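You operate a simulated robot arm through the tools that you are given. There is no shell and no other tool. Be economical: measure what you need, move in short steps, check, and stop when the job is done.

The job below is to be done with a simulated two-armed robot. You get a single attempt, and the scene is never put back.

JOB
Wipe up the spill on the top of the small table with the red rag and put it back.

It is judged by the outcome, as a careful person would: the job done as asked, and still so three seconds after it is handed in. It fails if anything else is knocked over, pushed out of place, dropped, spilled or broken.

ROBOT AND FRAMES
Two 7-joint arms with four-finger grippers on one trunk, on a base that drives. Base frame: it is fixed to the floor where the robot stands at the start and does not move with it; the origin is under the middle of the robot, x ahead of it, y to its left, z up; the surface under the hand at the start is at about z = 0.95. Lengths are in m, angles in rad, forces in N, time in s.
The left shoulder is at the start at [0.04, 0.181, 1.304], the right one opposite. With the tool pointing down near the work surface each hand reaches from about 0.32 to 0.84 m from the robot's upright axis, wherever it stands, measured 20 degrees to its own side. Payload 3.67 kg a hand.
The TCP of each hand is the grasp point between the finger pads, 0.028 m short of the fingertips. In the tool frame z runs along the fingers and y along their closing line. The gripper opens to 0.112 m. The gripper's body begins 0.073 m behind the TCP.
Orientation is that of the tool frame in the base frame, as [roll, pitch, yaw] about the fixed x, y, z axes, in that order (R = Rz(yaw) Ry(pitch) Rx(roll)). With the fingers straight down and closing along the base's y, the tool's x points along the base's -x, its y along +y and its z along -z.

CONTROLS
- The arms move only by the tool play_rows. It takes "left_deltas", "right_deltas" or both (then of equal length, played together; a hand with none holds still); each is a list of rows, each a list of 3 entries, a list of its own where there are three numbers: the closure, from 0 (fully open) to 1 (shut), then the shift along the tool's x, y, z in m, then the turn, a rotation vector about the tool's x, y, z in rad. In form: [[grip, [dx, dy, dz], [rx, ry, rz]], ...]. A call has 1 to 8 rows; each row shifts and turns the commanded pose from where the row before left it, along the tool's axes as they then stand. A row lasts 0.2 s, in which the tool goes at most 0.05 m and 0.15 rad; a call with a longer step from one row to the next is refused whole, and so is a gripper value outside its range. Where a pose cannot be reached the arm comes as near as it can. A force on the tool above 40 N (or 10 N above the force at the start of the call, whichever is more), or a blocked arm, ends the call early, and 0.2 s more pass. Each finger halts on what it meets, pressing with about 34 N; the grip force reading is that of the motor and also rises with nothing between the fingers. The clock runs only during rows and for 0.2 s after the last one: add rows that do not move to give the fingers time. It gives the time, the measured TCP pose, the force on the tool (base axes), the opening and the grip force at its end, in the units of the frame above (readings bear some noise), with the torque about the TCP (base axes, N m) and any sound that the robot's microphone picked up.
- Cameras (640 x 400 px; columns grow to the right, rows downward): "scene" is now at [0.1064, -0.0171, 1.5279]; the picture's right is [-0.18, -0.98, 0.00], its down [-0.60, 0.11, -0.79] and it looks along [0.78, -0.14, -0.61] (base axes); focal length 276 px, centre (320, 200). "left" rides on the left gripper at [0.06, 0.018, -0.104] in its tool frame; the picture's right is [-0.29, 0.96, 0.00], its down [-0.80, -0.24, -0.55] and it looks along [-0.53, -0.16, 0.83] (tool axes); focal length 234 px, centre (320, 200). "right" rides on the right gripper at [0.06, -0.018, -0.104] in its tool frame; the picture's right is [0.29, 0.96, 0.00], its down [-0.80, 0.24, -0.55] and it looks along [-0.53, 0.16, 0.83] (tool axes); focal length 234 px, centre (320, 200). There is no depth. A picture from a camera that has moved, and an enlarged one, comes with that camera's place and axes in the base frame and with its lens.
- snapshot(camera): a new picture of that camera. The clock stands still meanwhile.
- move_column(by): slides the trunk up (or, below 0, down) by that many m; the arms and the scene camera ride with it, the base frame stays. It gives what a move gives, with no picture.
- steer(legs): drives the robot by 1 to 6 legs, each [ahead, left, turn to the left] in m, m and rad, along the robot's own axes; the way and the turn of a leg run together, so that a leg with both is an arc; at most 1.5 m and 3.142 rad a leg. The arms and the cameras ride along, it lands a little off, and it stops where it bumps. It gives what a move gives.
- pan_tilt(pan, tilt): turns the head with the scene camera to pan (to the left, within 1.501 rad either way) and tilt (down, from -0.506 to 1.204), counted from straight ahead of the robot. It gives what a move gives.
- zoom(camera, box): a new picture of the part [left, top, right, bottom] of that camera's present view, enlarged. The clock stands still meanwhile.
- job_done(): hands the job in; it is judged then, once.

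Go step by step. Nothing tells you exact positions but the pictures and the camera data: compare them with the known pose of the tool, close in by small moves and look again before you grip or let go. The budget is 120 turns and 100 pictures, counting those below and the enlarged ones. Unless the task says otherwise, let go and move clear before handing in, and close with one line.

The tools are called after "Emit:" as a command line: name --argument value ..., lists and objects as JSON in quotes. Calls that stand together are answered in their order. play_rows: Moves the arms, as the interface text tells. Its arguments: {"type":"object","properties":{"left_deltas":{"type":"array","items":{"type":"array"}},"right_deltas":{"type":"array","items":{"type":"array"}}},"required":[]} The other tools are called the same way: move_column (by) slides the trunk up or down; steer (legs) drives the base; pan_tilt (pan, tilt) turns the head that bears the scene camera; snapshot (camera) takes a picture; zoom (camera, box) takes an enlarged picture of a part of a camera's view; job_done () hands the job in.

At the start:

```text
time: 0.0
left_tool_pos: [0.5631, 0.157, 1.1651]
left_orientation: [3.141, -0.002, -3.14]
left_wrist_force: [-0.1, 0.0, -0.3]
left_torque: [0.01, 0.02, 0.04]
left_finger_gap: 0.112
left_grasp_force: 0.1
right_tool_pos: [0.596, -0.3318, 1.2379]
right_orientation: [3.141, -0.001, -3.141]
right_wrist_force: [-0.3, -0.8, 0.0]
right_torque: [-0.05, 0.0, 0.0]
right_finger_gap: 0.1122
right_grasp_force: 0.1
trunk travel left (down, up): [-0.425, 0.089]
robot x, y, heading: [0.0033, -0.0008, -0.001]
head pan, tilt: [-0.183, 0.661]
```

scene: 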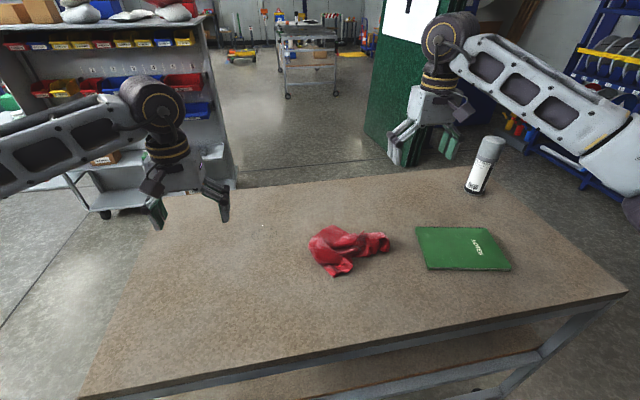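
right: 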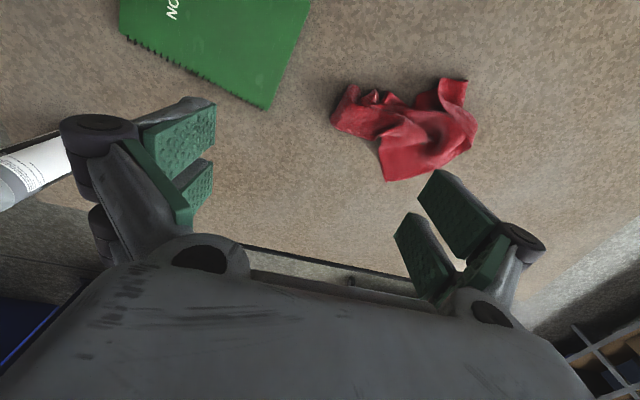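
left: 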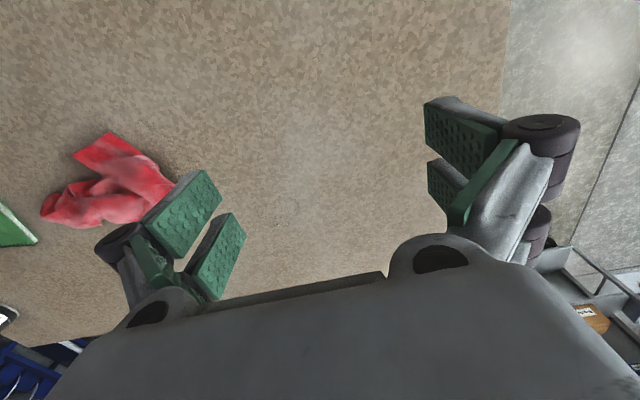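

I see a workbench with the red rag, a green notebook and a spray can, but no spill on it. I'll look around for the small table.

Emit:
pan_tilt --pan 1.2 --tilt 0.5

Emit:
snapshot --camera "scene"

Emit:
pan_tilt --pan -1.2 --tilt 0.5

Emit:
snapshot --camera "scene"

Emit:
pan_tilt --pan 0.0 --tilt 0.25

Emit:
snapshot --camera "scene"

```text
time: 1.5
left_tool_pos: [0.5636, 0.1567, 1.1665]
left_orientation: [3.141, -0.001, -3.14]
left_wrist_force: [0.8, 0.0, -0.1]
left_torque: [-0.02, 0.01, -0.03]
left_finger_gap: 0.1121
left_grasp_force: 0.0
right_tool_pos: [0.5982, -0.3316, 1.2377]
right_orientation: [-3.141, 0.0, -3.14]
right_wrist_force: [-0.6, 0.5, 0.4]
right_torque: [0.05, 0.04, 0.06]
right_finger_gap: 0.112
right_grasp_force: 0.1
trunk travel left (down, up): [-0.425, 0.089]
robot x, y, heading: [-0.0044, -0.0037, -0.002]
head pan, tilt: [1.201, 0.499]
```

```text
96 pictures are left
camera scene: at [0.0545, 0.0834, 1.5423], right [0.93, -0.36, 0.0], down [-0.17, -0.45, -0.88], along [0.32, 0.82, -0.48], focal length 276 px, centre (320, 200)
```

scene: 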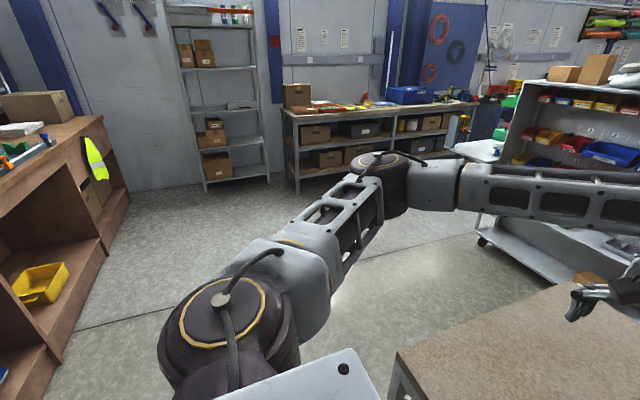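

```text
time: 3.7
left_tool_pos: [0.5628, 0.1572, 1.164]
left_orientation: [3.142, -0.002, -3.14]
left_wrist_force: [0.0, 0.3, -0.1]
left_torque: [0.01, 0.02, -0.01]
left_finger_gap: 0.112
left_grasp_force: 0.0
right_tool_pos: [0.5959, -0.3308, 1.2378]
right_orientation: [3.141, 0.0, -3.141]
right_wrist_force: [0.2, -1.3, -0.3]
right_torque: [-0.01, 0.0, -0.02]
right_finger_gap: 0.112
right_grasp_force: 0.2
trunk travel left (down, up): [-0.425, 0.089]
robot x, y, heading: [-0.001, -0.0016, 0.001]
head pan, tilt: [-1.201, 0.499]
```

```text
95 pictures are left
camera scene: at [0.0544, -0.0862, 1.5423], right [-0.93, -0.36, 0.0], down [-0.17, 0.45, -0.88], along [0.32, -0.82, -0.48], focal length 276 px, centre (320, 200)
```

scene: 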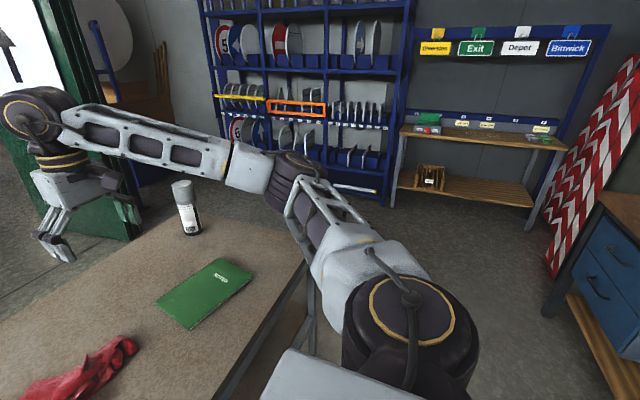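

```text
time: 5.1
left_tool_pos: [0.5633, 0.1572, 1.1651]
left_orientation: [-3.141, 0.001, -3.141]
left_wrist_force: [0.1, 0.1, 0.3]
left_torque: [0.0, -0.01, 0.01]
left_finger_gap: 0.112
left_grasp_force: 0.1
right_tool_pos: [0.5979, -0.3317, 1.2367]
right_orientation: [3.14, 0.0, -3.142]
right_wrist_force: [0.5, -0.8, -0.8]
right_torque: [-0.01, -0.03, 0.0]
right_finger_gap: 0.1119
right_grasp_force: 0.1
trunk travel left (down, up): [-0.425, 0.089]
robot x, y, heading: [-0.001, -0.0004, 0.002]
head pan, tilt: [0.0, 0.25]
```

```text
94 pictures are left
camera scene: at [0.1149, -0.0015, 1.5654], right [0.0, -1.0, 0.0], down [-0.25, 0.0, -0.97], along [0.97, 0.0, -0.25], focal length 276 px, centre (320, 200)
```

scene: 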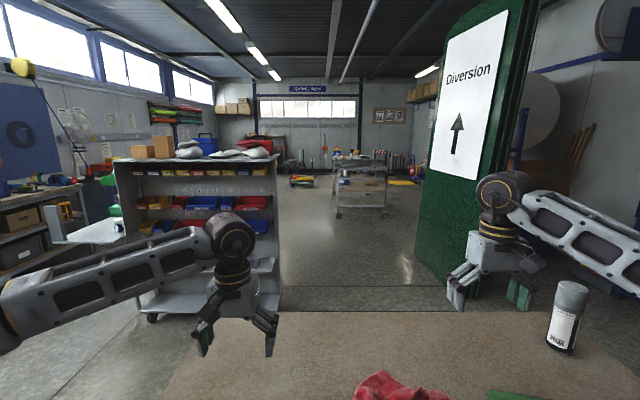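

No small table with a spill is visible yet. I'll look further around to either side and behind.

Emit:
pan_tilt --pan 1.5 --tilt 0.6

Emit:
snapshot --camera "scene"

Emit:
pan_tilt --pan -1.5 --tilt 0.6

Emit:
snapshot --camera "scene"

Emit:
pan_tilt --pan 0.0 --tilt 0.7

Emit:
snapshot --camera "scene"

```text
time: 6.7
left_tool_pos: [0.5649, 0.1575, 1.1653]
left_orientation: [3.141, 0.0, -3.141]
left_wrist_force: [-0.7, 0.2, -0.1]
left_torque: [0.03, -0.02, -0.01]
left_finger_gap: 0.1122
left_grasp_force: 0.0
right_tool_pos: [0.596, -0.3318, 1.2372]
right_orientation: [-3.14, 0.0, 3.141]
right_wrist_force: [0.4, 0.2, -0.1]
right_torque: [0.01, -0.02, -0.02]
right_finger_gap: 0.112
right_grasp_force: 0.1
trunk travel left (down, up): [-0.425, 0.089]
robot x, y, heading: [0.0018, -0.0008, -0.004]
head pan, tilt: [1.499, 0.6]
```

```text
93 pictures are left
camera scene: at [0.0279, 0.0868, 1.5333], right [1.0, -0.07, 0.0], down [-0.04, -0.56, -0.83], along [0.06, 0.82, -0.56], focal length 276 px, centre (320, 200)
```

scene: 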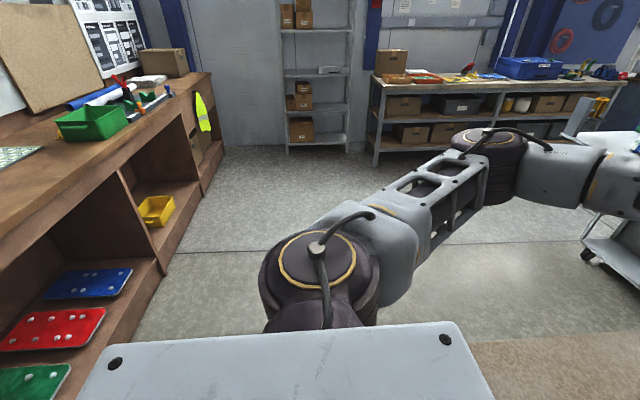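

```text
time: 9.3
left_tool_pos: [0.5641, 0.156, 1.1649]
left_orientation: [3.14, 0.0, -3.141]
left_wrist_force: [1.0, -0.1, -0.4]
left_torque: [0.02, 0.02, -0.01]
left_finger_gap: 0.1119
left_grasp_force: 0.0
right_tool_pos: [0.596, -0.3322, 1.2374]
right_orientation: [-3.142, 0.0, 3.142]
right_wrist_force: [-0.6, 0.2, 0.4]
right_torque: [0.04, 0.01, -0.03]
right_finger_gap: 0.112
right_grasp_force: 0.1
trunk travel left (down, up): [-0.425, 0.089]
robot x, y, heading: [-0.0005, -0.0027, -0.002]
head pan, tilt: [-1.499, 0.6]
```

```text
92 pictures are left
camera scene: at [0.0279, -0.0895, 1.5332], right [-1.0, -0.07, 0.0], down [-0.04, 0.56, -0.83], along [0.06, -0.82, -0.56], focal length 276 px, centre (320, 200)
```

scene: 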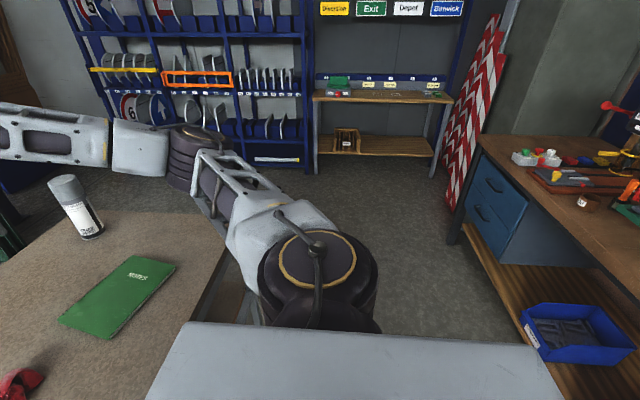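

```text
time: 10.9
left_tool_pos: [0.564, 0.1561, 1.1646]
left_orientation: [-3.141, -0.001, 3.141]
left_wrist_force: [-1.2, -0.2, 0.0]
left_torque: [0.01, -0.01, 0.0]
left_finger_gap: 0.112
left_grasp_force: 0.0
right_tool_pos: [0.5951, -0.3311, 1.2378]
right_orientation: [3.141, 0.001, 3.141]
right_wrist_force: [-0.4, 0.8, 0.2]
right_torque: [0.0, 0.0, 0.0]
right_finger_gap: 0.1119
right_grasp_force: 0.0
trunk travel left (down, up): [-0.425, 0.089]
robot x, y, heading: [0.003, 0.0009, -0.001]
head pan, tilt: [0.0, 0.7]
```

```text
91 pictures are left
camera scene: at [0.1064, -0.0014, 1.5246], right [0.0, -1.0, 0.0], down [-0.64, 0.0, -0.76], along [0.76, 0.0, -0.64], focal length 276 px, centre (320, 200)
```

scene: 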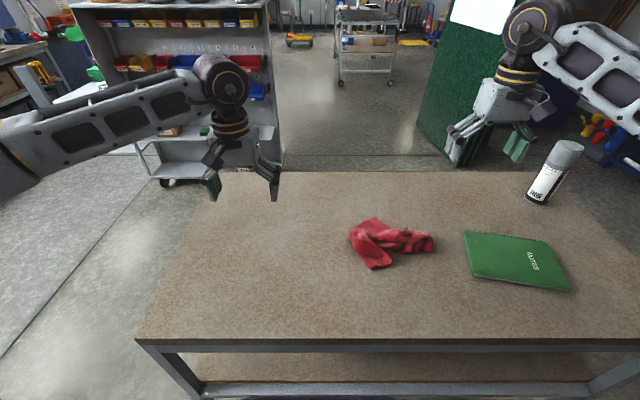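

There's a pale surface to the front left beside the shelf cart; I'll zoom in on that, and on the far cart.

Emit:
pan_tilt --pan 0.7 --tilt 0.35

Emit:
snapshot --camera "scene"

Emit:
zoom --camera "scene" --box '[200, 80, 440, 230]'

```text
time: 12.0
left_tool_pos: [0.5635, 0.1577, 1.1645]
left_orientation: [-3.141, 0.0, 3.141]
left_wrist_force: [-0.5, -0.1, -0.2]
left_torque: [0.0, -0.01, 0.0]
left_finger_gap: 0.1118
left_grasp_force: 0.0
right_tool_pos: [0.5969, -0.3318, 1.2368]
right_orientation: [-3.141, 0.0, 3.14]
right_wrist_force: [-0.1, -0.2, 0.8]
right_torque: [0.0, 0.0, -0.03]
right_finger_gap: 0.1121
right_grasp_force: 0.0
trunk travel left (down, up): [-0.425, 0.089]
robot x, y, heading: [0.0001, 0.0016, 0.004]
head pan, tilt: [0.7, 0.351]
```

```text
90 pictures are left
camera scene: at [0.0928, 0.0585, 1.556], right [0.64, -0.77, 0.0], down [-0.26, -0.22, -0.94], along [0.72, 0.6, -0.34], focal length 276 px, centre (320, 200)
```

scene: 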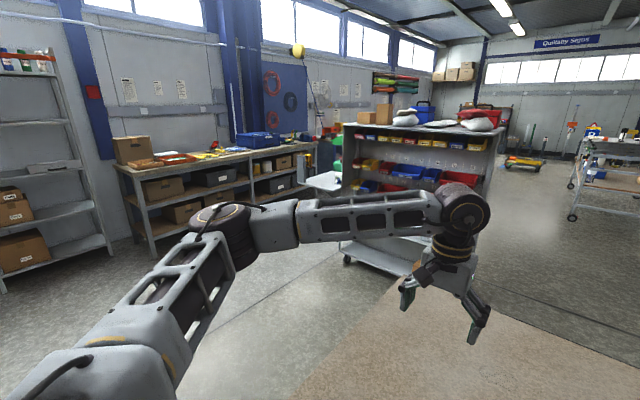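

```text
2.67 times, centred on (320, 155) of scene
camera zoom: at [0.0928, 0.0585, 1.556], right [0.64, -0.77, 0.0], down [-0.26, -0.22, -0.94], along [0.72, 0.6, -0.34], focal length 736 px, centre (320, 320)
```

zoom: 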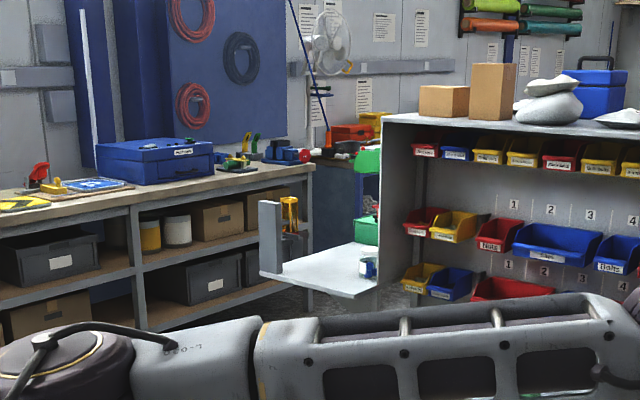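

That is just the shelf cart. The small table may be behind me, so I'll back off slightly and turn to look.

Emit:
steer --legs '[[-0.3, 0, 0], [0, 0, 1.5]]'

Emit:
pan_tilt --pan 0.9 --tilt 0.5

Emit:
snapshot --camera "scene"

Emit:
pan_tilt --pan 1.5 --tilt 0.5

Emit:
snapshot --camera "scene"

```text
time: 18.0
left_tool_pos: [-0.3934, 0.5795, 1.166]
left_orientation: [-3.142, 0.0, -1.69]
left_wrist_force: [-0.4, -0.6, -0.2]
left_torque: [-0.01, 0.05, 0.0]
left_finger_gap: 0.1122
left_grasp_force: 0.1
right_tool_pos: [0.0961, 0.5531, 1.2375]
right_orientation: [-3.141, 0.0, -1.691]
right_wrist_force: [0.6, 0.2, -0.5]
right_torque: [0.0, 0.03, 0.01]
right_finger_gap: 0.1119
right_grasp_force: 0.1
trunk travel left (down, up): [-0.425, 0.089]
robot x, y, heading: [-0.303, 0.0015, 1.448]
head pan, tilt: [0.7, 0.351]
```

```text
time: 18.8
left_tool_pos: [-0.3933, 0.5791, 1.1654]
left_orientation: [3.142, 0.0, -1.689]
left_wrist_force: [0.1, 0.1, -0.2]
left_torque: [-0.01, 0.01, 0.0]
left_finger_gap: 0.1122
left_grasp_force: 0.0
right_tool_pos: [0.0964, 0.5534, 1.2384]
right_orientation: [3.14, -0.001, -1.69]
right_wrist_force: [0.0, 0.2, -0.8]
right_torque: [-0.01, 0.01, -0.03]
right_finger_gap: 0.1119
right_grasp_force: 0.1
trunk travel left (down, up): [-0.425, 0.089]
robot x, y, heading: [-0.3071, -0.0019, 1.45]
head pan, tilt: [0.901, 0.499]
```

```text
88 pictures are left
camera scene: at [-0.3647, 0.0846, 1.5424], right [0.71, 0.7, 0.0], down [0.34, -0.34, -0.88], along [-0.62, 0.62, -0.48], focal length 276 px, centre (320, 200)
```

scene: 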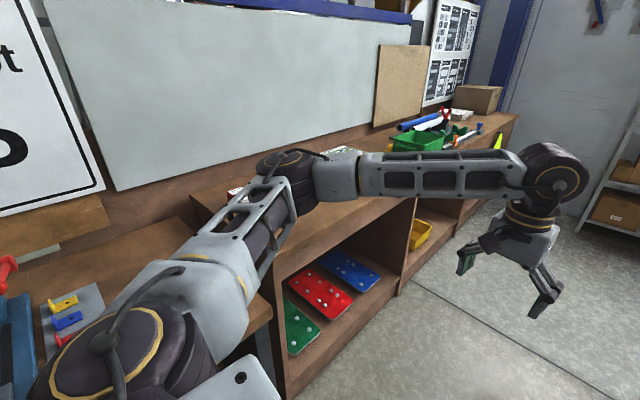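

```text
time: 19.8
left_tool_pos: [-0.3932, 0.5795, 1.1661]
left_orientation: [-3.141, 0.0, -1.69]
left_wrist_force: [-0.2, 0.0, -0.5]
left_torque: [0.01, 0.03, 0.0]
left_finger_gap: 0.1122
left_grasp_force: 0.1
right_tool_pos: [0.0954, 0.5529, 1.2378]
right_orientation: [3.141, -0.001, -1.69]
right_wrist_force: [0.7, 0.7, -0.3]
right_torque: [-0.03, -0.01, 0.0]
right_finger_gap: 0.1123
right_grasp_force: 0.1
trunk travel left (down, up): [-0.425, 0.089]
robot x, y, heading: [-0.3066, 0.003, 1.455]
head pan, tilt: [1.499, 0.499]
```

```text
87 pictures are left
camera scene: at [-0.3899, 0.0372, 1.5423], right [0.19, 0.98, 0.0], down [0.47, -0.09, -0.88], along [-0.86, 0.17, -0.48], focal length 276 px, centre (320, 200)
```

scene: 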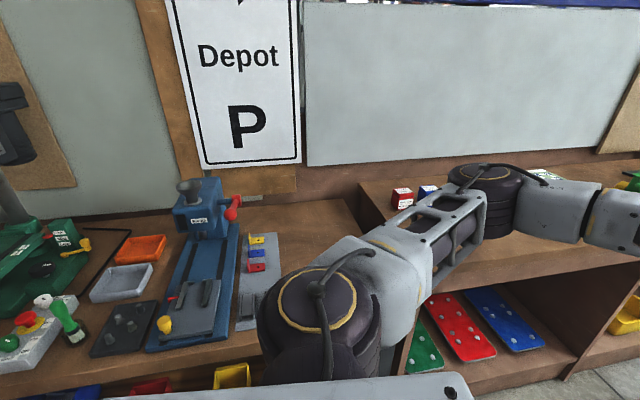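

Behind me is only one long bench. There was a faint mark on the front table itself in an earlier picture, so I turn back and inspect that table closely.

Emit:
steer --legs '[[0, 0, -1.455]]'

Emit:
pan_tilt --pan 0.0 --tilt 0.6

Emit:
snapshot --camera "scene"

Emit:
zoom --camera "scene" --box '[180, 150, 420, 300]'

Emit:
zoom --camera "scene" --box '[400, 150, 640, 300]'

Emit:
snapshot --camera "left"

```text
time: 24.1
left_tool_pos: [0.2603, 0.1523, 1.1645]
left_orientation: [-3.141, -0.001, 3.133]
left_wrist_force: [-0.6, 0.0, -0.5]
left_torque: [-0.02, 0.0, 0.0]
left_finger_gap: 0.1121
left_grasp_force: 0.1
right_tool_pos: [0.2892, -0.3363, 1.2368]
right_orientation: [-3.14, 0.0, 3.133]
right_wrist_force: [-0.3, 0.3, 0.2]
right_torque: [-0.01, -0.03, 0.0]
right_finger_gap: 0.1118
right_grasp_force: 0.1
trunk travel left (down, up): [-0.425, 0.089]
robot x, y, heading: [-0.3044, 0.0014, -0.011]
head pan, tilt: [1.499, 0.499]
```

```text
time: 25.7
left_tool_pos: [0.2599, 0.1538, 1.1657]
left_orientation: [-3.141, -0.002, 3.132]
left_wrist_force: [-0.3, 0.3, 0.0]
left_torque: [-0.02, 0.04, 0.0]
left_finger_gap: 0.1119
left_grasp_force: 0.1
right_tool_pos: [0.2893, -0.3358, 1.2374]
right_orientation: [-3.141, -0.002, 3.134]
right_wrist_force: [-0.3, 0.4, 0.2]
right_torque: [-0.05, 0.01, 0.04]
right_finger_gap: 0.1118
right_grasp_force: 0.0
trunk travel left (down, up): [-0.425, 0.089]
robot x, y, heading: [-0.3035, 0.0025, -0.009]
head pan, tilt: [0.0, 0.6]
```

```text
86 pictures are left
camera scene: at [-0.1941, -0.0013, 1.5332], right [-0.01, -1.0, 0.0], down [-0.57, 0.0, -0.82], along [0.82, -0.01, -0.57], focal length 276 px, centre (320, 200)
```

scene: 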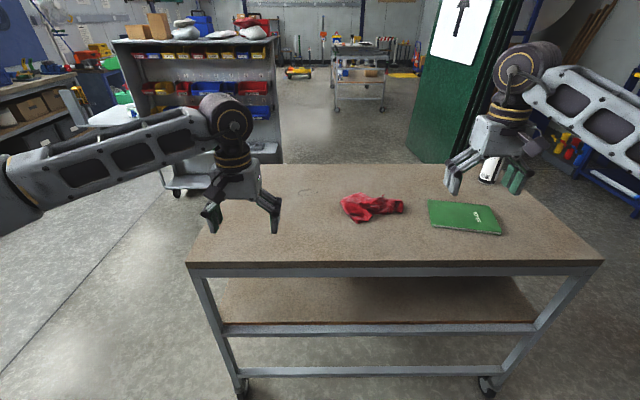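

```text
2.67 times, centred on (300, 225) of scene
camera zoom: at [-0.1941, -0.0013, 1.5332], right [-0.01, -1.0, 0.0], down [-0.57, 0.0, -0.82], along [0.82, -0.01, -0.57], focal length 736 px, centre (373, 133)
```

zoom: 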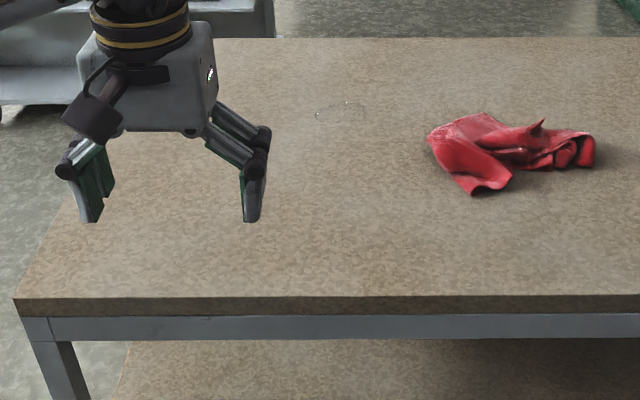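

```text
2.67 times, centred on (520, 225) of scene
camera zoom: at [-0.1941, -0.0013, 1.5332], right [-0.01, -1.0, 0.0], down [-0.57, 0.0, -0.82], along [0.82, -0.01, -0.57], focal length 736 px, centre (-213, 133)
```

zoom: 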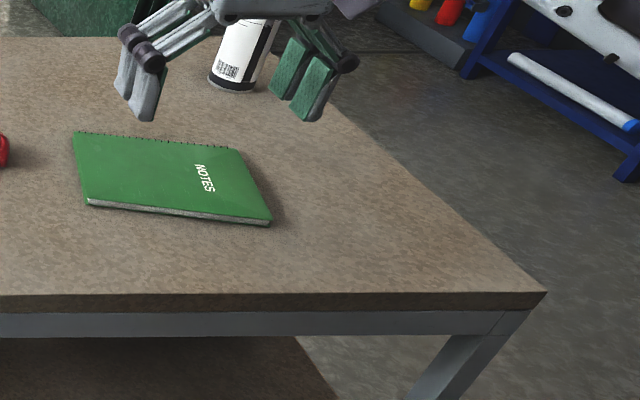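

```text
83 pictures are left
camera left: at [0.2004, 0.1734, 1.2696], right [0.3, 0.96, 0.0], down [0.8, -0.25, 0.55], along [0.53, -0.16, -0.83], focal length 234 px, centre (320, 200)
```

left: 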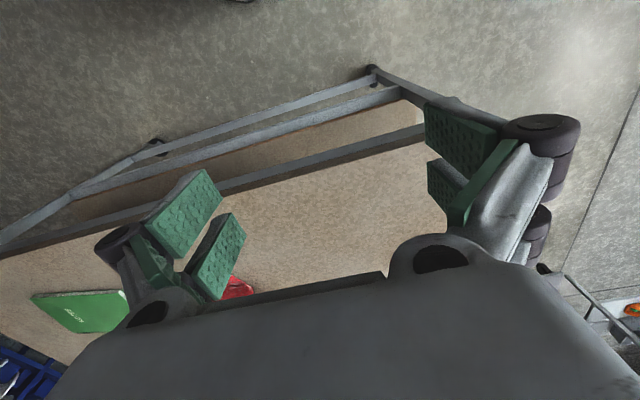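

A faint clear puddle about 8 cm wide shows on this table near (0.70, 0.03), left of the rag (rag near (0.59, -0.19)). I drive back to the start spot, move the left arm aside, and look closer.

Emit:
steer --legs '[[0.3, 0, 0.01]]'

Emit:
play_rows --left_deltas '[[0, [0, 0.05, -0.02], [0, 0, 0]], [0, [0, 0.05, -0.02], [0, 0, 0]], [0, [0, 0.04, -0.02], [0, 0, 0]], [0, [0, 0.04, 0], [0, 0, 0]]]'

Emit:
pan_tilt --pan 0.0 --tilt 0.75

Emit:
snapshot --camera "scene"

Emit:
zoom --camera "scene" --box '[200, 150, 440, 300]'

Emit:
snapshot --camera "right"

Emit:
snapshot --camera "left"

```text
time: 27.8
left_tool_pos: [0.5544, 0.1563, 1.1667]
left_orientation: [3.142, 0.0, -3.14]
left_wrist_force: [0.8, 0.2, -0.4]
left_torque: [-0.02, 0.01, 0.02]
left_finger_gap: 0.1117
left_grasp_force: 0.0
right_tool_pos: [0.5864, -0.3319, 1.2385]
right_orientation: [-3.141, 0.001, 3.142]
right_wrist_force: [0.9, 0.2, 0.5]
right_torque: [0.0, 0.02, -0.01]
right_finger_gap: 0.1121
right_grasp_force: 0.1
trunk travel left (down, up): [-0.425, 0.089]
robot x, y, heading: [-0.0064, -0.0016, 0.002]
head pan, tilt: [0.0, 0.6]
```

```text
refused: row 1 steps farther than a row can; nothing moved
```

```text
time: 28.5
left_tool_pos: [0.5556, 0.1563, 1.1654]
left_orientation: [-3.141, -0.002, -3.14]
left_wrist_force: [0.2, -0.3, -0.6]
left_torque: [-0.04, 0.03, -0.02]
left_finger_gap: 0.1121
left_grasp_force: 0.1
right_tool_pos: [0.5883, -0.3325, 1.2363]
right_orientation: [3.141, 0.002, 3.141]
right_wrist_force: [-0.1, 0.4, -0.4]
right_torque: [0.01, 0.01, 0.02]
right_finger_gap: 0.112
right_grasp_force: 0.0
trunk travel left (down, up): [-0.425, 0.089]
robot x, y, heading: [-0.0089, -0.0032, -0.002]
head pan, tilt: [0.0, 0.75]
```

```text
82 pictures are left
camera scene: at [0.0969, -0.0016, 1.5203], right [0.0, -1.0, 0.0], down [-0.68, 0.0, -0.73], along [0.73, 0.0, -0.68], focal length 276 px, centre (320, 200)
```

scene: 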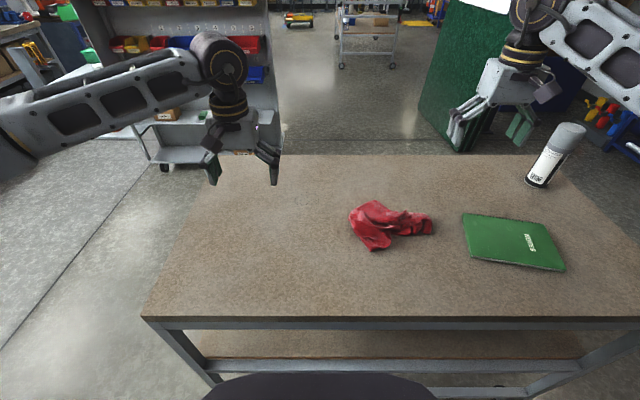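

```text
2.67 times, centred on (320, 225) of scene
camera zoom: at [0.0969, -0.0016, 1.5203], right [0.0, -1.0, 0.0], down [-0.68, 0.0, -0.73], along [0.73, 0.0, -0.68], focal length 736 px, centre (320, 133)
```

zoom: 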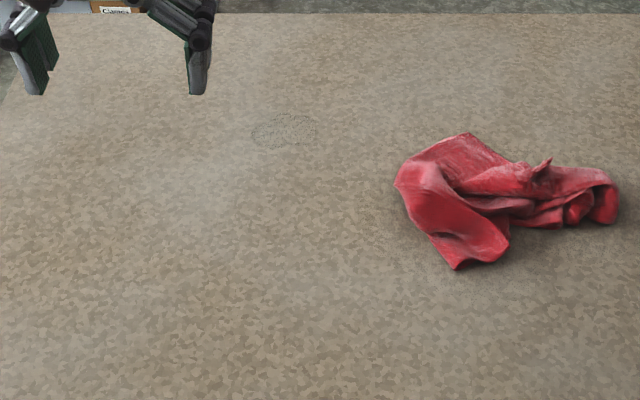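

```text
80 pictures are left
camera right: at [0.5292, -0.3495, 1.3407], right [-0.29, 0.96, 0.0], down [0.8, 0.24, 0.55], along [0.53, 0.16, -0.83], focal length 234 px, centre (320, 200)
```

right: 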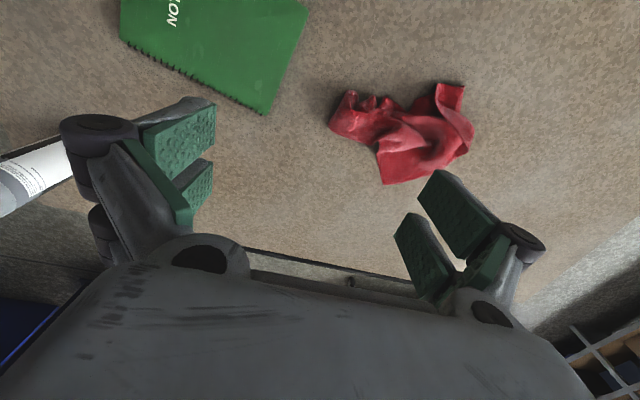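

```text
79 pictures are left
camera left: at [0.4951, 0.1767, 1.2694], right [0.29, 0.96, 0.0], down [0.8, -0.24, 0.55], along [0.53, -0.16, -0.83], focal length 234 px, centre (320, 200)
```

left: 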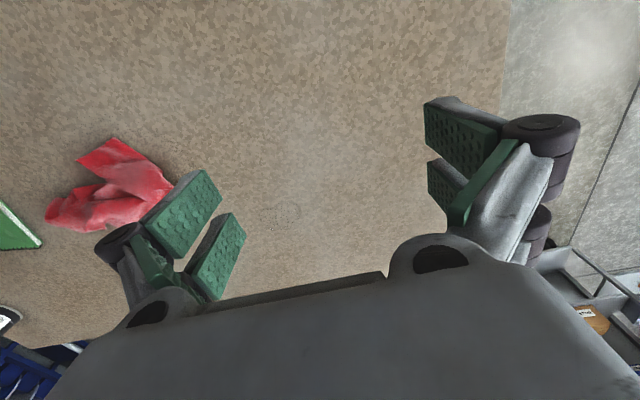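

The puddle is centred at about (0.71, 0.04), roughly 7 cm wide; the rag's thick middle is near (0.60, -0.19), long along y. I'll move the left hand aside and bring the right hand above the rag, turning it 90° to close along x.

Emit:
play_rows --left_deltas '[[0, [0, 0.04, -0.02], [0, 0, 0]], [0, [0, 0.04, -0.02], [0, 0, 0]], [0, [0, 0.04, -0.02], [0, 0, 0]], [0, [0, 0.04, 0], [0, 0, 0]], [0, [0, 0, 0], [0, 0, 0]], [0, [0, 0, 0], [0, 0, 0]], [0, [0, 0, 0], [0, 0, 0]], [0, [0, 0, 0], [0, 0, 0]]]' --right_deltas '[[0, [0, 0.02, 0], [0, 0, -0.145]], [0, [0, 0.02, 0], [0, 0, -0.145]], [0, [0, 0.02, 0], [0, 0, -0.145]], [0, [0, 0, 0], [0, 0, -0.145]], [0, [0, 0, 0], [0, 0, -0.145]], [0, [0, 0, 0], [0, 0, -0.145]], [0, [0, 0, 0], [0, 0, -0.145]], [0, [0, 0, 0], [0, 0, -0.145]]]'

Emit:
play_rows --right_deltas '[[0, [0, 0, 0], [0, 0, -0.145]], [0, [0, 0, 0], [0, 0, -0.145]], [0, [0, 0, 0], [0, 0, -0.12]], [0, [0, 0, 0], [0, 0, 0]]]'

```text
time: 30.3
left_tool_pos: [0.5541, 0.3213, 1.225]
left_orientation: [-3.14, -0.001, -3.14]
left_wrist_force: [0.3, -0.3, 0.6]
left_torque: [0.02, -0.02, 0.0]
left_finger_gap: 0.1122
left_grasp_force: 0.0
right_tool_pos: [0.5811, -0.2719, 1.237]
right_orientation: [-3.142, 0.0, -2.561]
right_wrist_force: [0.4, -0.5, -0.2]
right_torque: [0.0, 0.0, -0.01]
right_finger_gap: 0.112
right_grasp_force: 0.0
right hand out of reach, approached as far as the arm can: row 5, 6, 7, 8
trunk travel left (down, up): [-0.425, 0.089]
robot x, y, heading: [-0.0057, -0.0016, 0.002]
head pan, tilt: [0.0, 0.75]
```

```text
time: 31.3
left_tool_pos: [0.5523, 0.322, 1.225]
left_orientation: [-3.141, 0.001, -3.14]
left_wrist_force: [0.4, -0.2, -0.1]
left_torque: [-0.03, -0.05, 0.04]
left_finger_gap: 0.112
left_grasp_force: 0.1
right_tool_pos: [0.5563, -0.2724, 1.2361]
right_orientation: [-3.139, 0.002, -2.478]
right_wrist_force: [-0.3, 0.1, 0.4]
right_torque: [0.03, -0.02, -0.03]
right_finger_gap: 0.1118
right_grasp_force: 0.0
right hand out of reach, approached as far as the arm can: row 1, 2, 3
trunk travel left (down, up): [-0.425, 0.089]
robot x, y, heading: [-0.0088, 0.0032, 0.002]
head pan, tilt: [0.0, 0.75]
```

That wrist direction hits its limit, so I turn the other way.

Emit:
play_rows --right_deltas '[[0, [0, 0, 0], [0, 0, 0.145]], [0, [0, 0, 0], [0, 0, 0.145]], [0, [0, 0, 0], [0, 0, 0.145]], [0, [0, 0, 0], [0, 0, 0.145]], [0, [0, 0, 0], [0, 0, 0.145]], [0, [0, 0, 0], [0, 0, 0.145]], [0, [0, 0, 0], [0, 0, 0.145]], [0, [0, 0, 0], [0, 0, 0.145]]]'

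Emit:
play_rows --right_deltas '[[0, [0, 0, 0], [0, 0, 0.145]], [0, [0, 0, 0], [0, 0, 0.145]], [0, [0, 0, 0], [0, 0, 0.145]], [0, [0, 0, 0], [0, 0, 0.145]], [0, [0, 0, 0], [0, 0, 0.145]], [0, [0, 0, 0], [0, 0, 0.145]], [0, [0, 0, 0], [0, 0, 0.145]], [0, [0, 0, 0], [0, 0, 0.145]]]'

```text
time: 33.1
left_tool_pos: [0.5525, 0.3218, 1.2256]
left_orientation: [-3.14, 0.0, -3.139]
left_wrist_force: [-0.3, -0.8, 0.0]
left_torque: [0.0, -0.01, 0.0]
left_finger_gap: 0.1121
left_grasp_force: 0.1
right_tool_pos: [0.5571, -0.2736, 1.2365]
right_orientation: [-3.14, 0.003, 2.642]
right_wrist_force: [-0.2, 0.3, 0.3]
right_torque: [-0.03, -0.02, -0.03]
right_finger_gap: 0.1123
right_grasp_force: 0.0
trunk travel left (down, up): [-0.425, 0.089]
robot x, y, heading: [-0.0081, -0.0024, 0.004]
head pan, tilt: [0.0, 0.75]
```

```text
time: 34.9
left_tool_pos: [0.5525, 0.3213, 1.2243]
left_orientation: [3.141, -0.001, -3.14]
left_wrist_force: [0.3, -0.6, 0.5]
left_torque: [0.01, 0.02, -0.02]
left_finger_gap: 0.112
left_grasp_force: 0.1
right_tool_pos: [0.5573, -0.2732, 1.2371]
right_orientation: [3.139, 0.002, 1.482]
right_wrist_force: [-0.9, 0.3, -0.6]
right_torque: [0.0, 0.03, 0.0]
right_finger_gap: 0.1125
right_grasp_force: 0.1
trunk travel left (down, up): [-0.425, 0.089]
robot x, y, heading: [-0.0091, 0.0003, 0.004]
head pan, tilt: [0.0, 0.75]
```

Now turned. I move over the rag's middle, lower to z≈1.10, and look.

Emit:
play_rows --right_deltas '[[0, [0.0255, 0.0121, 0.02], [0, 0, 0]], [0, [0.0255, 0.0121, 0.02], [0, 0, 0]], [0, [0.0255, 0.0121, 0.02], [0, 0, 0]], [0, [0, 0, 0.035], [0, 0, 0]], [0, [0, 0, 0.035], [0, 0, 0]], [0, [0, 0, 0], [0, 0, 0]]]'

Emit:
snapshot --camera "right"

Emit:
zoom --camera "scene" --box '[280, 120, 520, 270]'

```text
time: 36.3
left_tool_pos: [0.5523, 0.3224, 1.2238]
left_orientation: [3.141, -0.001, -3.139]
left_wrist_force: [-0.4, -0.2, 0.5]
left_torque: [0.01, -0.01, 0.0]
left_finger_gap: 0.1119
left_grasp_force: 0.1
right_tool_pos: [0.5995, -0.2, 1.1076]
right_orientation: [3.14, 0.002, 1.484]
right_wrist_force: [0.1, 0.9, -0.1]
right_torque: [-0.02, 0.02, -0.02]
right_finger_gap: 0.1121
right_grasp_force: 0.1
trunk travel left (down, up): [-0.425, 0.089]
robot x, y, heading: [-0.0055, -0.0013, 0.005]
head pan, tilt: [0.0, 0.75]
```

```text
78 pictures are left
camera right: at [0.5876, -0.1375, 1.2104], right [0.98, 0.2, 0.0], down [0.17, -0.81, 0.56], along [0.11, -0.54, -0.83], focal length 234 px, centre (320, 200)
```

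right: 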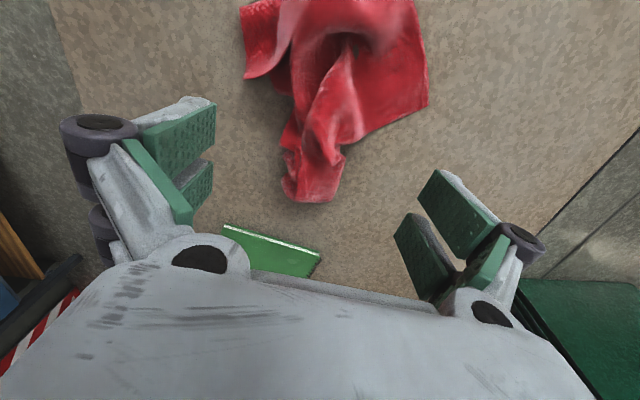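

```text
2.67 times, centred on (400, 195) of scene
camera zoom: at [0.0958, -0.0009, 1.5204], right [0.0, -1.0, 0.0], down [-0.68, 0.0, -0.73], along [0.73, 0.0, -0.68], focal length 736 px, centre (107, 213)
```

zoom: 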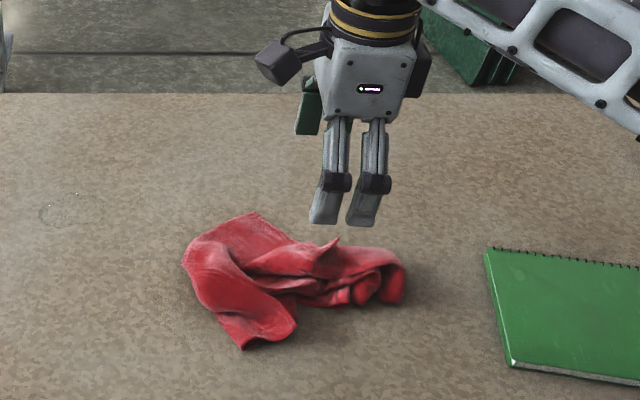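

The rag's narrow bundled part lies under the hand; I shift about 1.3 cm toward it so both fingers straddle it, then descend in steps.

Emit:
play_rows --right_deltas '[[0, [-0.013, 0, 0.03], [0, 0, 0]], [0, [0, 0, 0.03], [0, 0, 0]], [0, [0, 0, 0.03], [0, 0, 0]], [0, [0, 0, 0.02], [0, 0, 0]], [0, [0, 0, 0], [0, 0, 0]]]'

Emit:
snapshot --camera "right"

Emit:
zoom --camera "scene" --box '[280, 120, 520, 270]'

```text
time: 37.5
left_tool_pos: [0.5531, 0.3233, 1.2245]
left_orientation: [-3.141, -0.001, -3.141]
left_wrist_force: [-0.5, 1.3, -0.4]
left_torque: [-0.02, 0.0, 0.01]
left_finger_gap: 0.1119
left_grasp_force: 0.1
right_tool_pos: [0.599, -0.213, 0.9975]
right_orientation: [3.139, 0.002, 1.484]
right_wrist_force: [-0.9, -0.3, 0.5]
right_torque: [-0.03, 0.02, -0.03]
right_finger_gap: 0.1121
right_grasp_force: 0.0
trunk travel left (down, up): [-0.425, 0.089]
robot x, y, heading: [-0.0085, 0.0002, -0.002]
head pan, tilt: [0.0, 0.75]
```

```text
76 pictures are left
camera right: at [0.5865, -0.1512, 1.0999], right [0.98, 0.2, 0.0], down [0.17, -0.81, 0.56], along [0.11, -0.54, -0.83], focal length 234 px, centre (320, 200)
```

right: 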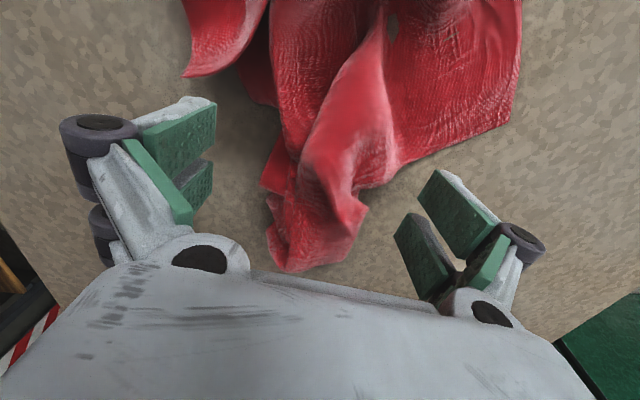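

```text
2.67 times, centred on (400, 195) of scene
camera zoom: at [0.0959, -0.0011, 1.5204], right [0.0, -1.0, 0.0], down [-0.68, 0.0, -0.73], along [0.73, 0.0, -0.68], focal length 736 px, centre (107, 213)
```

zoom: 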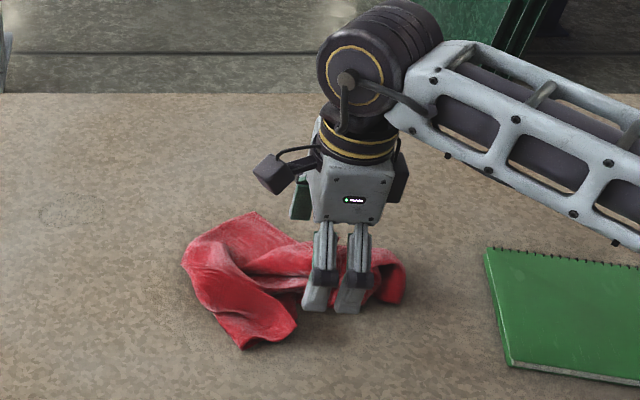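

The fingers straddle the bundle cleanly. I lower a bit more and close.

Emit:
play_rows --right_deltas '[[0, [0, 0, 0.008], [0, 0, 0]], [0, [0, 0, 0.005], [0, 0, 0]], [0.3, [0, 0, 0], [0, 0, 0]], [0.6, [0, 0, 0], [0, 0, 0]], [1, [0, 0, 0], [0, 0, 0]], [1, [0, 0, 0], [0, 0, 0]], [1, [0, 0, 0], [0, 0, 0]]]'

Emit:
snapshot --camera "right"

```text
time: 39.1
left_tool_pos: [0.5527, 0.3215, 1.2256]
left_orientation: [3.14, 0.0, -3.139]
left_wrist_force: [0.2, 0.1, -1.3]
left_torque: [0.02, 0.02, 0.0]
left_finger_gap: 0.1118
left_grasp_force: 0.0
right_tool_pos: [0.5992, -0.2123, 0.9827]
right_orientation: [3.141, 0.001, 1.485]
right_wrist_force: [0.5, 0.7, 2.2]
right_torque: [-0.04, -0.04, -0.03]
right_finger_gap: 0.0116
right_grasp_force: 34.6
trunk travel left (down, up): [-0.425, 0.089]
robot x, y, heading: [-0.0116, -0.0033, -0.003]
head pan, tilt: [0.0, 0.75]
```

```text
74 pictures are left
camera right: at [0.5865, -0.1504, 1.0874], right [0.98, 0.2, 0.0], down [0.17, -0.81, 0.56], along [0.11, -0.54, -0.83], focal length 234 px, centre (320, 200)
```

right: 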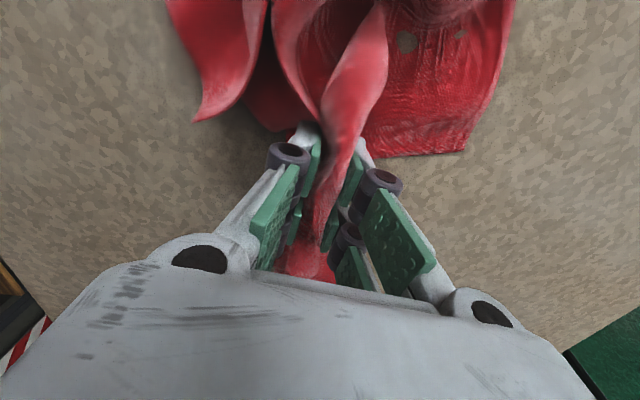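

The cloth is soft and gripped (gap 1.2 cm). I lift it and look at how it hangs.

Emit:
play_rows --right_deltas '[[1, [0, 0, -0.02], [0, 0, 0]], [1, [0, 0, -0.03], [0, 0, 0]], [1, [0, 0, -0.03], [0, 0, 0]], [1, [0, 0, -0.03], [0, 0, 0]], [1, [0, 0, 0], [0, 0, 0]]]'

Emit:
snapshot --camera "right"

Emit:
zoom --camera "scene" --box '[240, 120, 480, 270]'

```text
time: 40.3
left_tool_pos: [0.5535, 0.3209, 1.2248]
left_orientation: [3.141, 0.001, -3.139]
left_wrist_force: [0.3, 0.1, -0.1]
left_torque: [0.01, 0.0, 0.03]
left_finger_gap: 0.1119
left_grasp_force: 0.0
right_tool_pos: [0.5994, -0.2127, 1.0939]
right_orientation: [3.14, 0.002, 1.484]
right_wrist_force: [0.6, 0.0, 0.6]
right_torque: [0.01, 0.0, -0.01]
right_finger_gap: 0.011
right_grasp_force: 34.1
trunk travel left (down, up): [-0.425, 0.089]
robot x, y, heading: [-0.0069, 0.0007, 0.001]
head pan, tilt: [0.0, 0.75]
```

```text
73 pictures are left
camera right: at [0.5868, -0.1509, 1.1972], right [0.98, 0.2, 0.0], down [0.17, -0.81, 0.56], along [0.11, -0.54, -0.83], focal length 234 px, centre (320, 200)
```

right: 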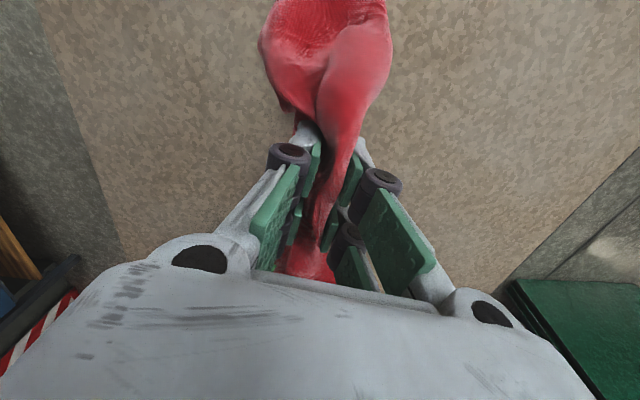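

```text
2.67 times, centred on (360, 195) of scene
camera zoom: at [0.0961, -0.0017, 1.5203], right [0.0, -1.0, 0.0], down [-0.68, 0.0, -0.73], along [0.73, 0.0, -0.68], focal length 736 px, centre (213, 213)
```

zoom: 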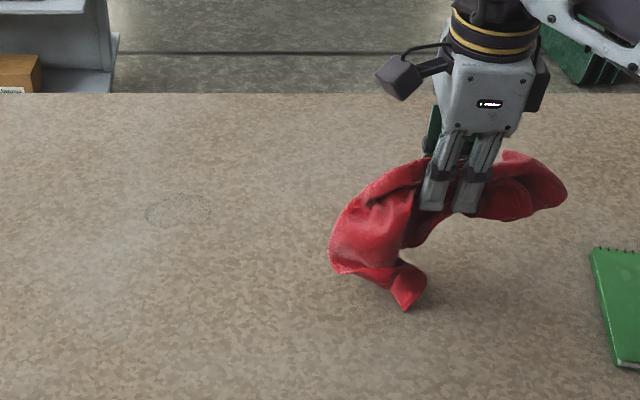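

The rag drapes mostly to the hand's +y side and the puddle is still visible. I carry it to beside the puddle and lower it.

Emit:
play_rows --right_deltas '[[1, [0.0344, 0.0197, 0], [0, 0, 0]], [1, [0.0344, 0.0197, 0], [0, 0, 0]], [1, [0.0344, 0.0197, 0], [0, 0, 0]], [1, [0.0344, 0.0197, 0], [0, 0, 0]], [1, [0.0344, 0.0197, 0], [0, 0, 0]], [1, [0, 0, 0.03], [0, 0, 0]], [1, [0, 0, 0.03], [0, 0, 0]], [1, [0, 0, 0.03], [0, 0, 0]]]'

Emit:
play_rows --right_deltas '[[1, [0, 0, 0.012], [0, 0, 0]], [1, [0, 0, 0.005], [0, 0, 0]], [1, [0, 0, 0], [0, 0, 0]]]'

Emit:
snapshot --camera "right"

Emit:
zoom --camera "scene" --box '[200, 120, 440, 270]'

```text
time: 42.1
left_tool_pos: [0.5549, 0.3224, 1.2252]
left_orientation: [-3.141, 0.002, -3.14]
left_wrist_force: [0.9, -0.1, -0.2]
left_torque: [-0.05, 0.04, 0.0]
left_finger_gap: 0.1119
left_grasp_force: 0.0
right_tool_pos: [0.7115, -0.0488, 1.0064]
right_orientation: [-3.141, 0.001, 1.486]
right_wrist_force: [-0.4, -0.3, -0.1]
right_torque: [-0.01, 0.02, 0.04]
right_finger_gap: 0.0111
right_grasp_force: 34.0
trunk travel left (down, up): [-0.425, 0.089]
robot x, y, heading: [-0.009, 0.001, -0.003]
head pan, tilt: [0.0, 0.75]
```

```text
time: 42.9
left_tool_pos: [0.5537, 0.3213, 1.2246]
left_orientation: [3.141, 0.001, -3.14]
left_wrist_force: [-1.3, -0.3, 0.4]
left_torque: [-0.01, -0.03, 0.0]
left_finger_gap: 0.1121
left_grasp_force: 0.0
right_tool_pos: [0.7116, -0.0492, 0.9867]
right_orientation: [3.14, 0.001, 1.482]
right_wrist_force: [-0.4, -1.1, 1.0]
right_torque: [0.01, 0.03, 0.05]
right_finger_gap: 0.011
right_grasp_force: 33.9
trunk travel left (down, up): [-0.425, 0.089]
robot x, y, heading: [-0.01, 0.0025, -0.003]
head pan, tilt: [0.0, 0.75]
```

```text
71 pictures are left
camera right: at [0.6986, 0.0123, 1.0911], right [0.98, 0.2, 0.0], down [0.17, -0.81, 0.56], along [0.11, -0.54, -0.83], focal length 234 px, centre (320, 200)
```

right: 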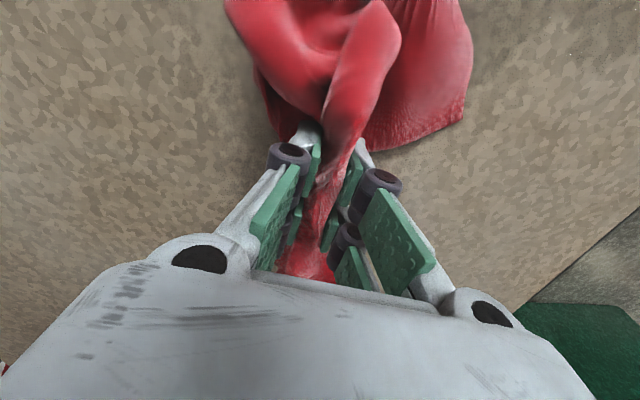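

```text
2.67 times, centred on (320, 195) of scene
camera zoom: at [0.0957, -0.0017, 1.5204], right [0.0, -1.0, 0.0], down [-0.68, 0.0, -0.73], along [0.73, 0.0, -0.68], focal length 736 px, centre (320, 213)
```

zoom: 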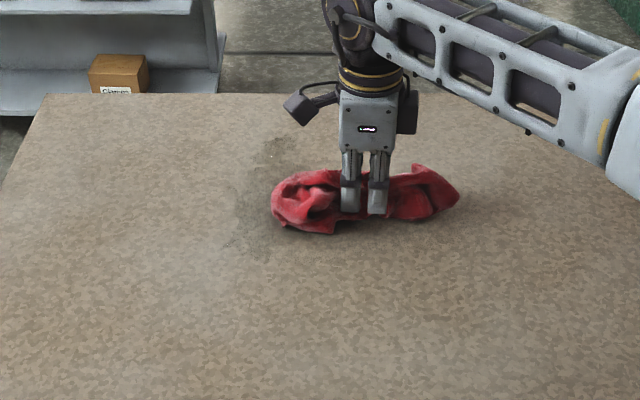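

The rag is down next to the puddle, which appears smeared a bit. I start wiping strokes through it along y.

Emit:
play_rows --right_deltas '[[1, [0.04, 0, 0.002], [0, 0, 0]], [1, [0.04, 0, 0.001], [0, 0, 0]], [1, [0.04, 0, 0], [0, 0, 0]], [1, [0.04, 0, 0], [0, 0, 0]], [1, [-0.04, 0, 0], [0, 0, 0]], [1, [-0.04, 0, 0], [0, 0, 0]], [1, [-0.04, 0, 0], [0, 0, 0]], [1, [-0.04, 0, 0], [0, 0, 0]]]'

Emit:
zoom --camera "scene" --box '[200, 120, 440, 270]'

```text
time: 43.9
left_tool_pos: [0.5518, 0.3201, 1.2259]
left_orientation: [3.141, 0.002, -3.139]
left_wrist_force: [0.3, -0.5, -1.2]
left_torque: [0.03, 0.06, 0.01]
left_finger_gap: 0.112
left_grasp_force: 0.0
right_tool_pos: [0.6995, 0.0781, 0.9798]
right_orientation: [3.128, 0.001, 1.482]
right_wrist_force: [-5.3, -1.1, 27.9]
right_torque: [-0.01, 0.36, -0.02]
right_finger_gap: 0.0112
right_grasp_force: 33.9
right hand out of reach, approached as far as the arm can: row 3, 4, 5
trunk travel left (down, up): [-0.425, 0.089]
robot x, y, heading: [-0.0092, 0.0014, 0.002]
head pan, tilt: [0.0, 0.75]
stopped in row 5 (right hand): the force on the tool passed its limit at 42 N (the readings are from after the stop); the commanded pose is now the measured one
```

```text
2.67 times, centred on (320, 195) of scene
camera zoom: at [0.0944, -0.0028, 1.5205], right [0.0, -1.0, 0.0], down [-0.68, 0.0, -0.73], along [0.73, 0.0, -0.68], focal length 736 px, centre (320, 213)
```

zoom: 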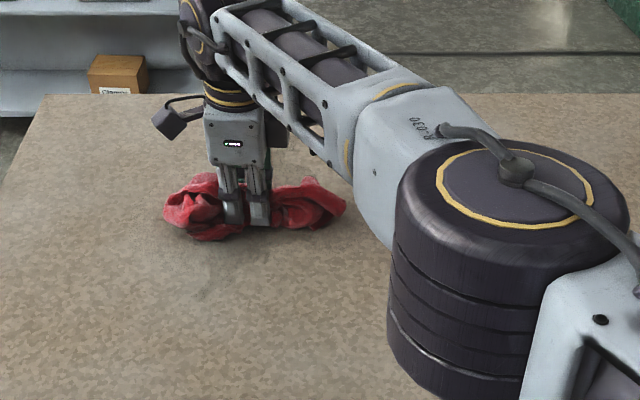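

The reach limit at this wrist angle is near y=0.07 and the tip pressed on the table; I ease up a few mm and stroke back, then look.

Emit:
play_rows --right_deltas '[[1, [-0.015, 0, -0.005], [0, 0, 0]], [1, [-0.04, 0, 0], [0, 0, 0]], [1, [-0.04, 0, 0], [0, 0, 0]], [1, [-0.04, 0, 0], [0, 0, 0]], [1, [-0.03, 0, 0], [0, 0, 0]], [1, [0, 0, 0], [0, 0, 0]]]'

Emit:
zoom --camera "scene" --box '[200, 120, 440, 270]'

```text
time: 45.3
left_tool_pos: [0.5534, 0.3207, 1.2252]
left_orientation: [-3.141, 0.001, -3.141]
left_wrist_force: [-0.3, -1.1, 0.6]
left_torque: [-0.03, 0.02, 0.03]
left_finger_gap: 0.1118
left_grasp_force: 0.1
right_tool_pos: [0.7224, 0.0302, 0.9912]
right_orientation: [3.134, 0.004, 1.481]
right_wrist_force: [-0.8, 0.0, -0.5]
right_torque: [-0.03, 0.0, -0.01]
right_finger_gap: 0.0112
right_grasp_force: 33.7
right hand out of reach, approached as far as the arm can: row 1, 2, 3, 4, 5
trunk travel left (down, up): [-0.425, 0.089]
robot x, y, heading: [-0.0089, 0.0014, 0.003]
head pan, tilt: [0.0, 0.75]
```

```text
2.67 times, centred on (320, 195) of scene
camera zoom: at [0.0965, -0.002, 1.5203], right [0.0, -1.0, 0.0], down [-0.68, 0.0, -0.73], along [0.73, 0.0, -0.68], focal length 736 px, centre (320, 213)
```

zoom: 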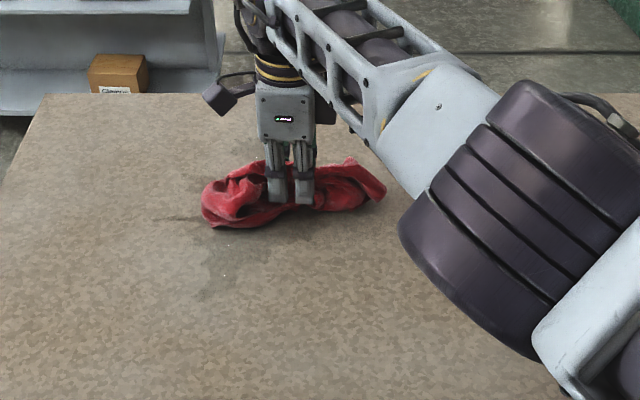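

The arm went into an awkward elbow pose. I lift slightly and retreat toward -y to recover.

Emit:
play_rows --right_deltas '[[1, [0, 0, -0.03], [0, 0, 0]], [1, [0, 0, -0.03], [0, 0, 0]], [1, [0, 0, 0], [0, 0, 0]], [1, [0, 0, 0], [0, 0, 0]], [1, [0, 0, 0], [0, 0, 0]]]'

Emit:
zoom --camera "scene" --box '[200, 120, 440, 270]'

```text
time: 46.5
left_tool_pos: [0.5544, 0.3214, 1.2258]
left_orientation: [-3.14, 0.0, 3.14]
left_wrist_force: [0.4, -0.4, -0.1]
left_torque: [0.0, 0.02, 0.0]
left_finger_gap: 0.1119
left_grasp_force: 0.0
right_tool_pos: [0.7276, 0.0336, 1.0474]
right_orientation: [3.133, 0.003, 1.483]
right_wrist_force: [-0.4, 0.0, -0.8]
right_torque: [0.01, 0.01, 0.0]
right_finger_gap: 0.0108
right_grasp_force: 33.8
right hand out of reach, approached as far as the arm can: row 1, 2
trunk travel left (down, up): [-0.425, 0.089]
robot x, y, heading: [-0.0082, 0.0003, 0.0]
head pan, tilt: [0.0, 0.75]
```

```text
2.67 times, centred on (320, 195) of scene
camera zoom: at [0.0961, -0.0017, 1.5203], right [0.0, -1.0, 0.0], down [-0.68, 0.0, -0.73], along [0.73, 0.0, -0.68], focal length 736 px, centre (320, 213)
```

zoom: 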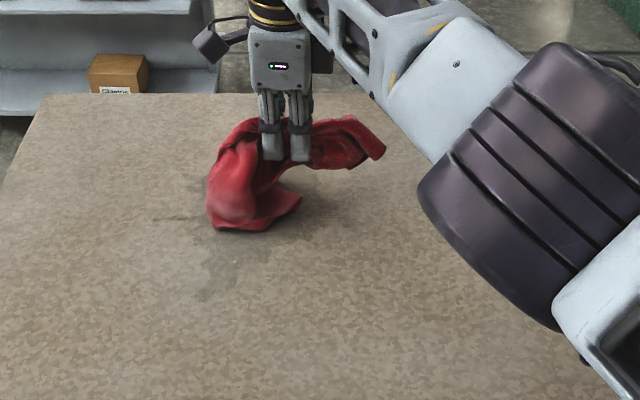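

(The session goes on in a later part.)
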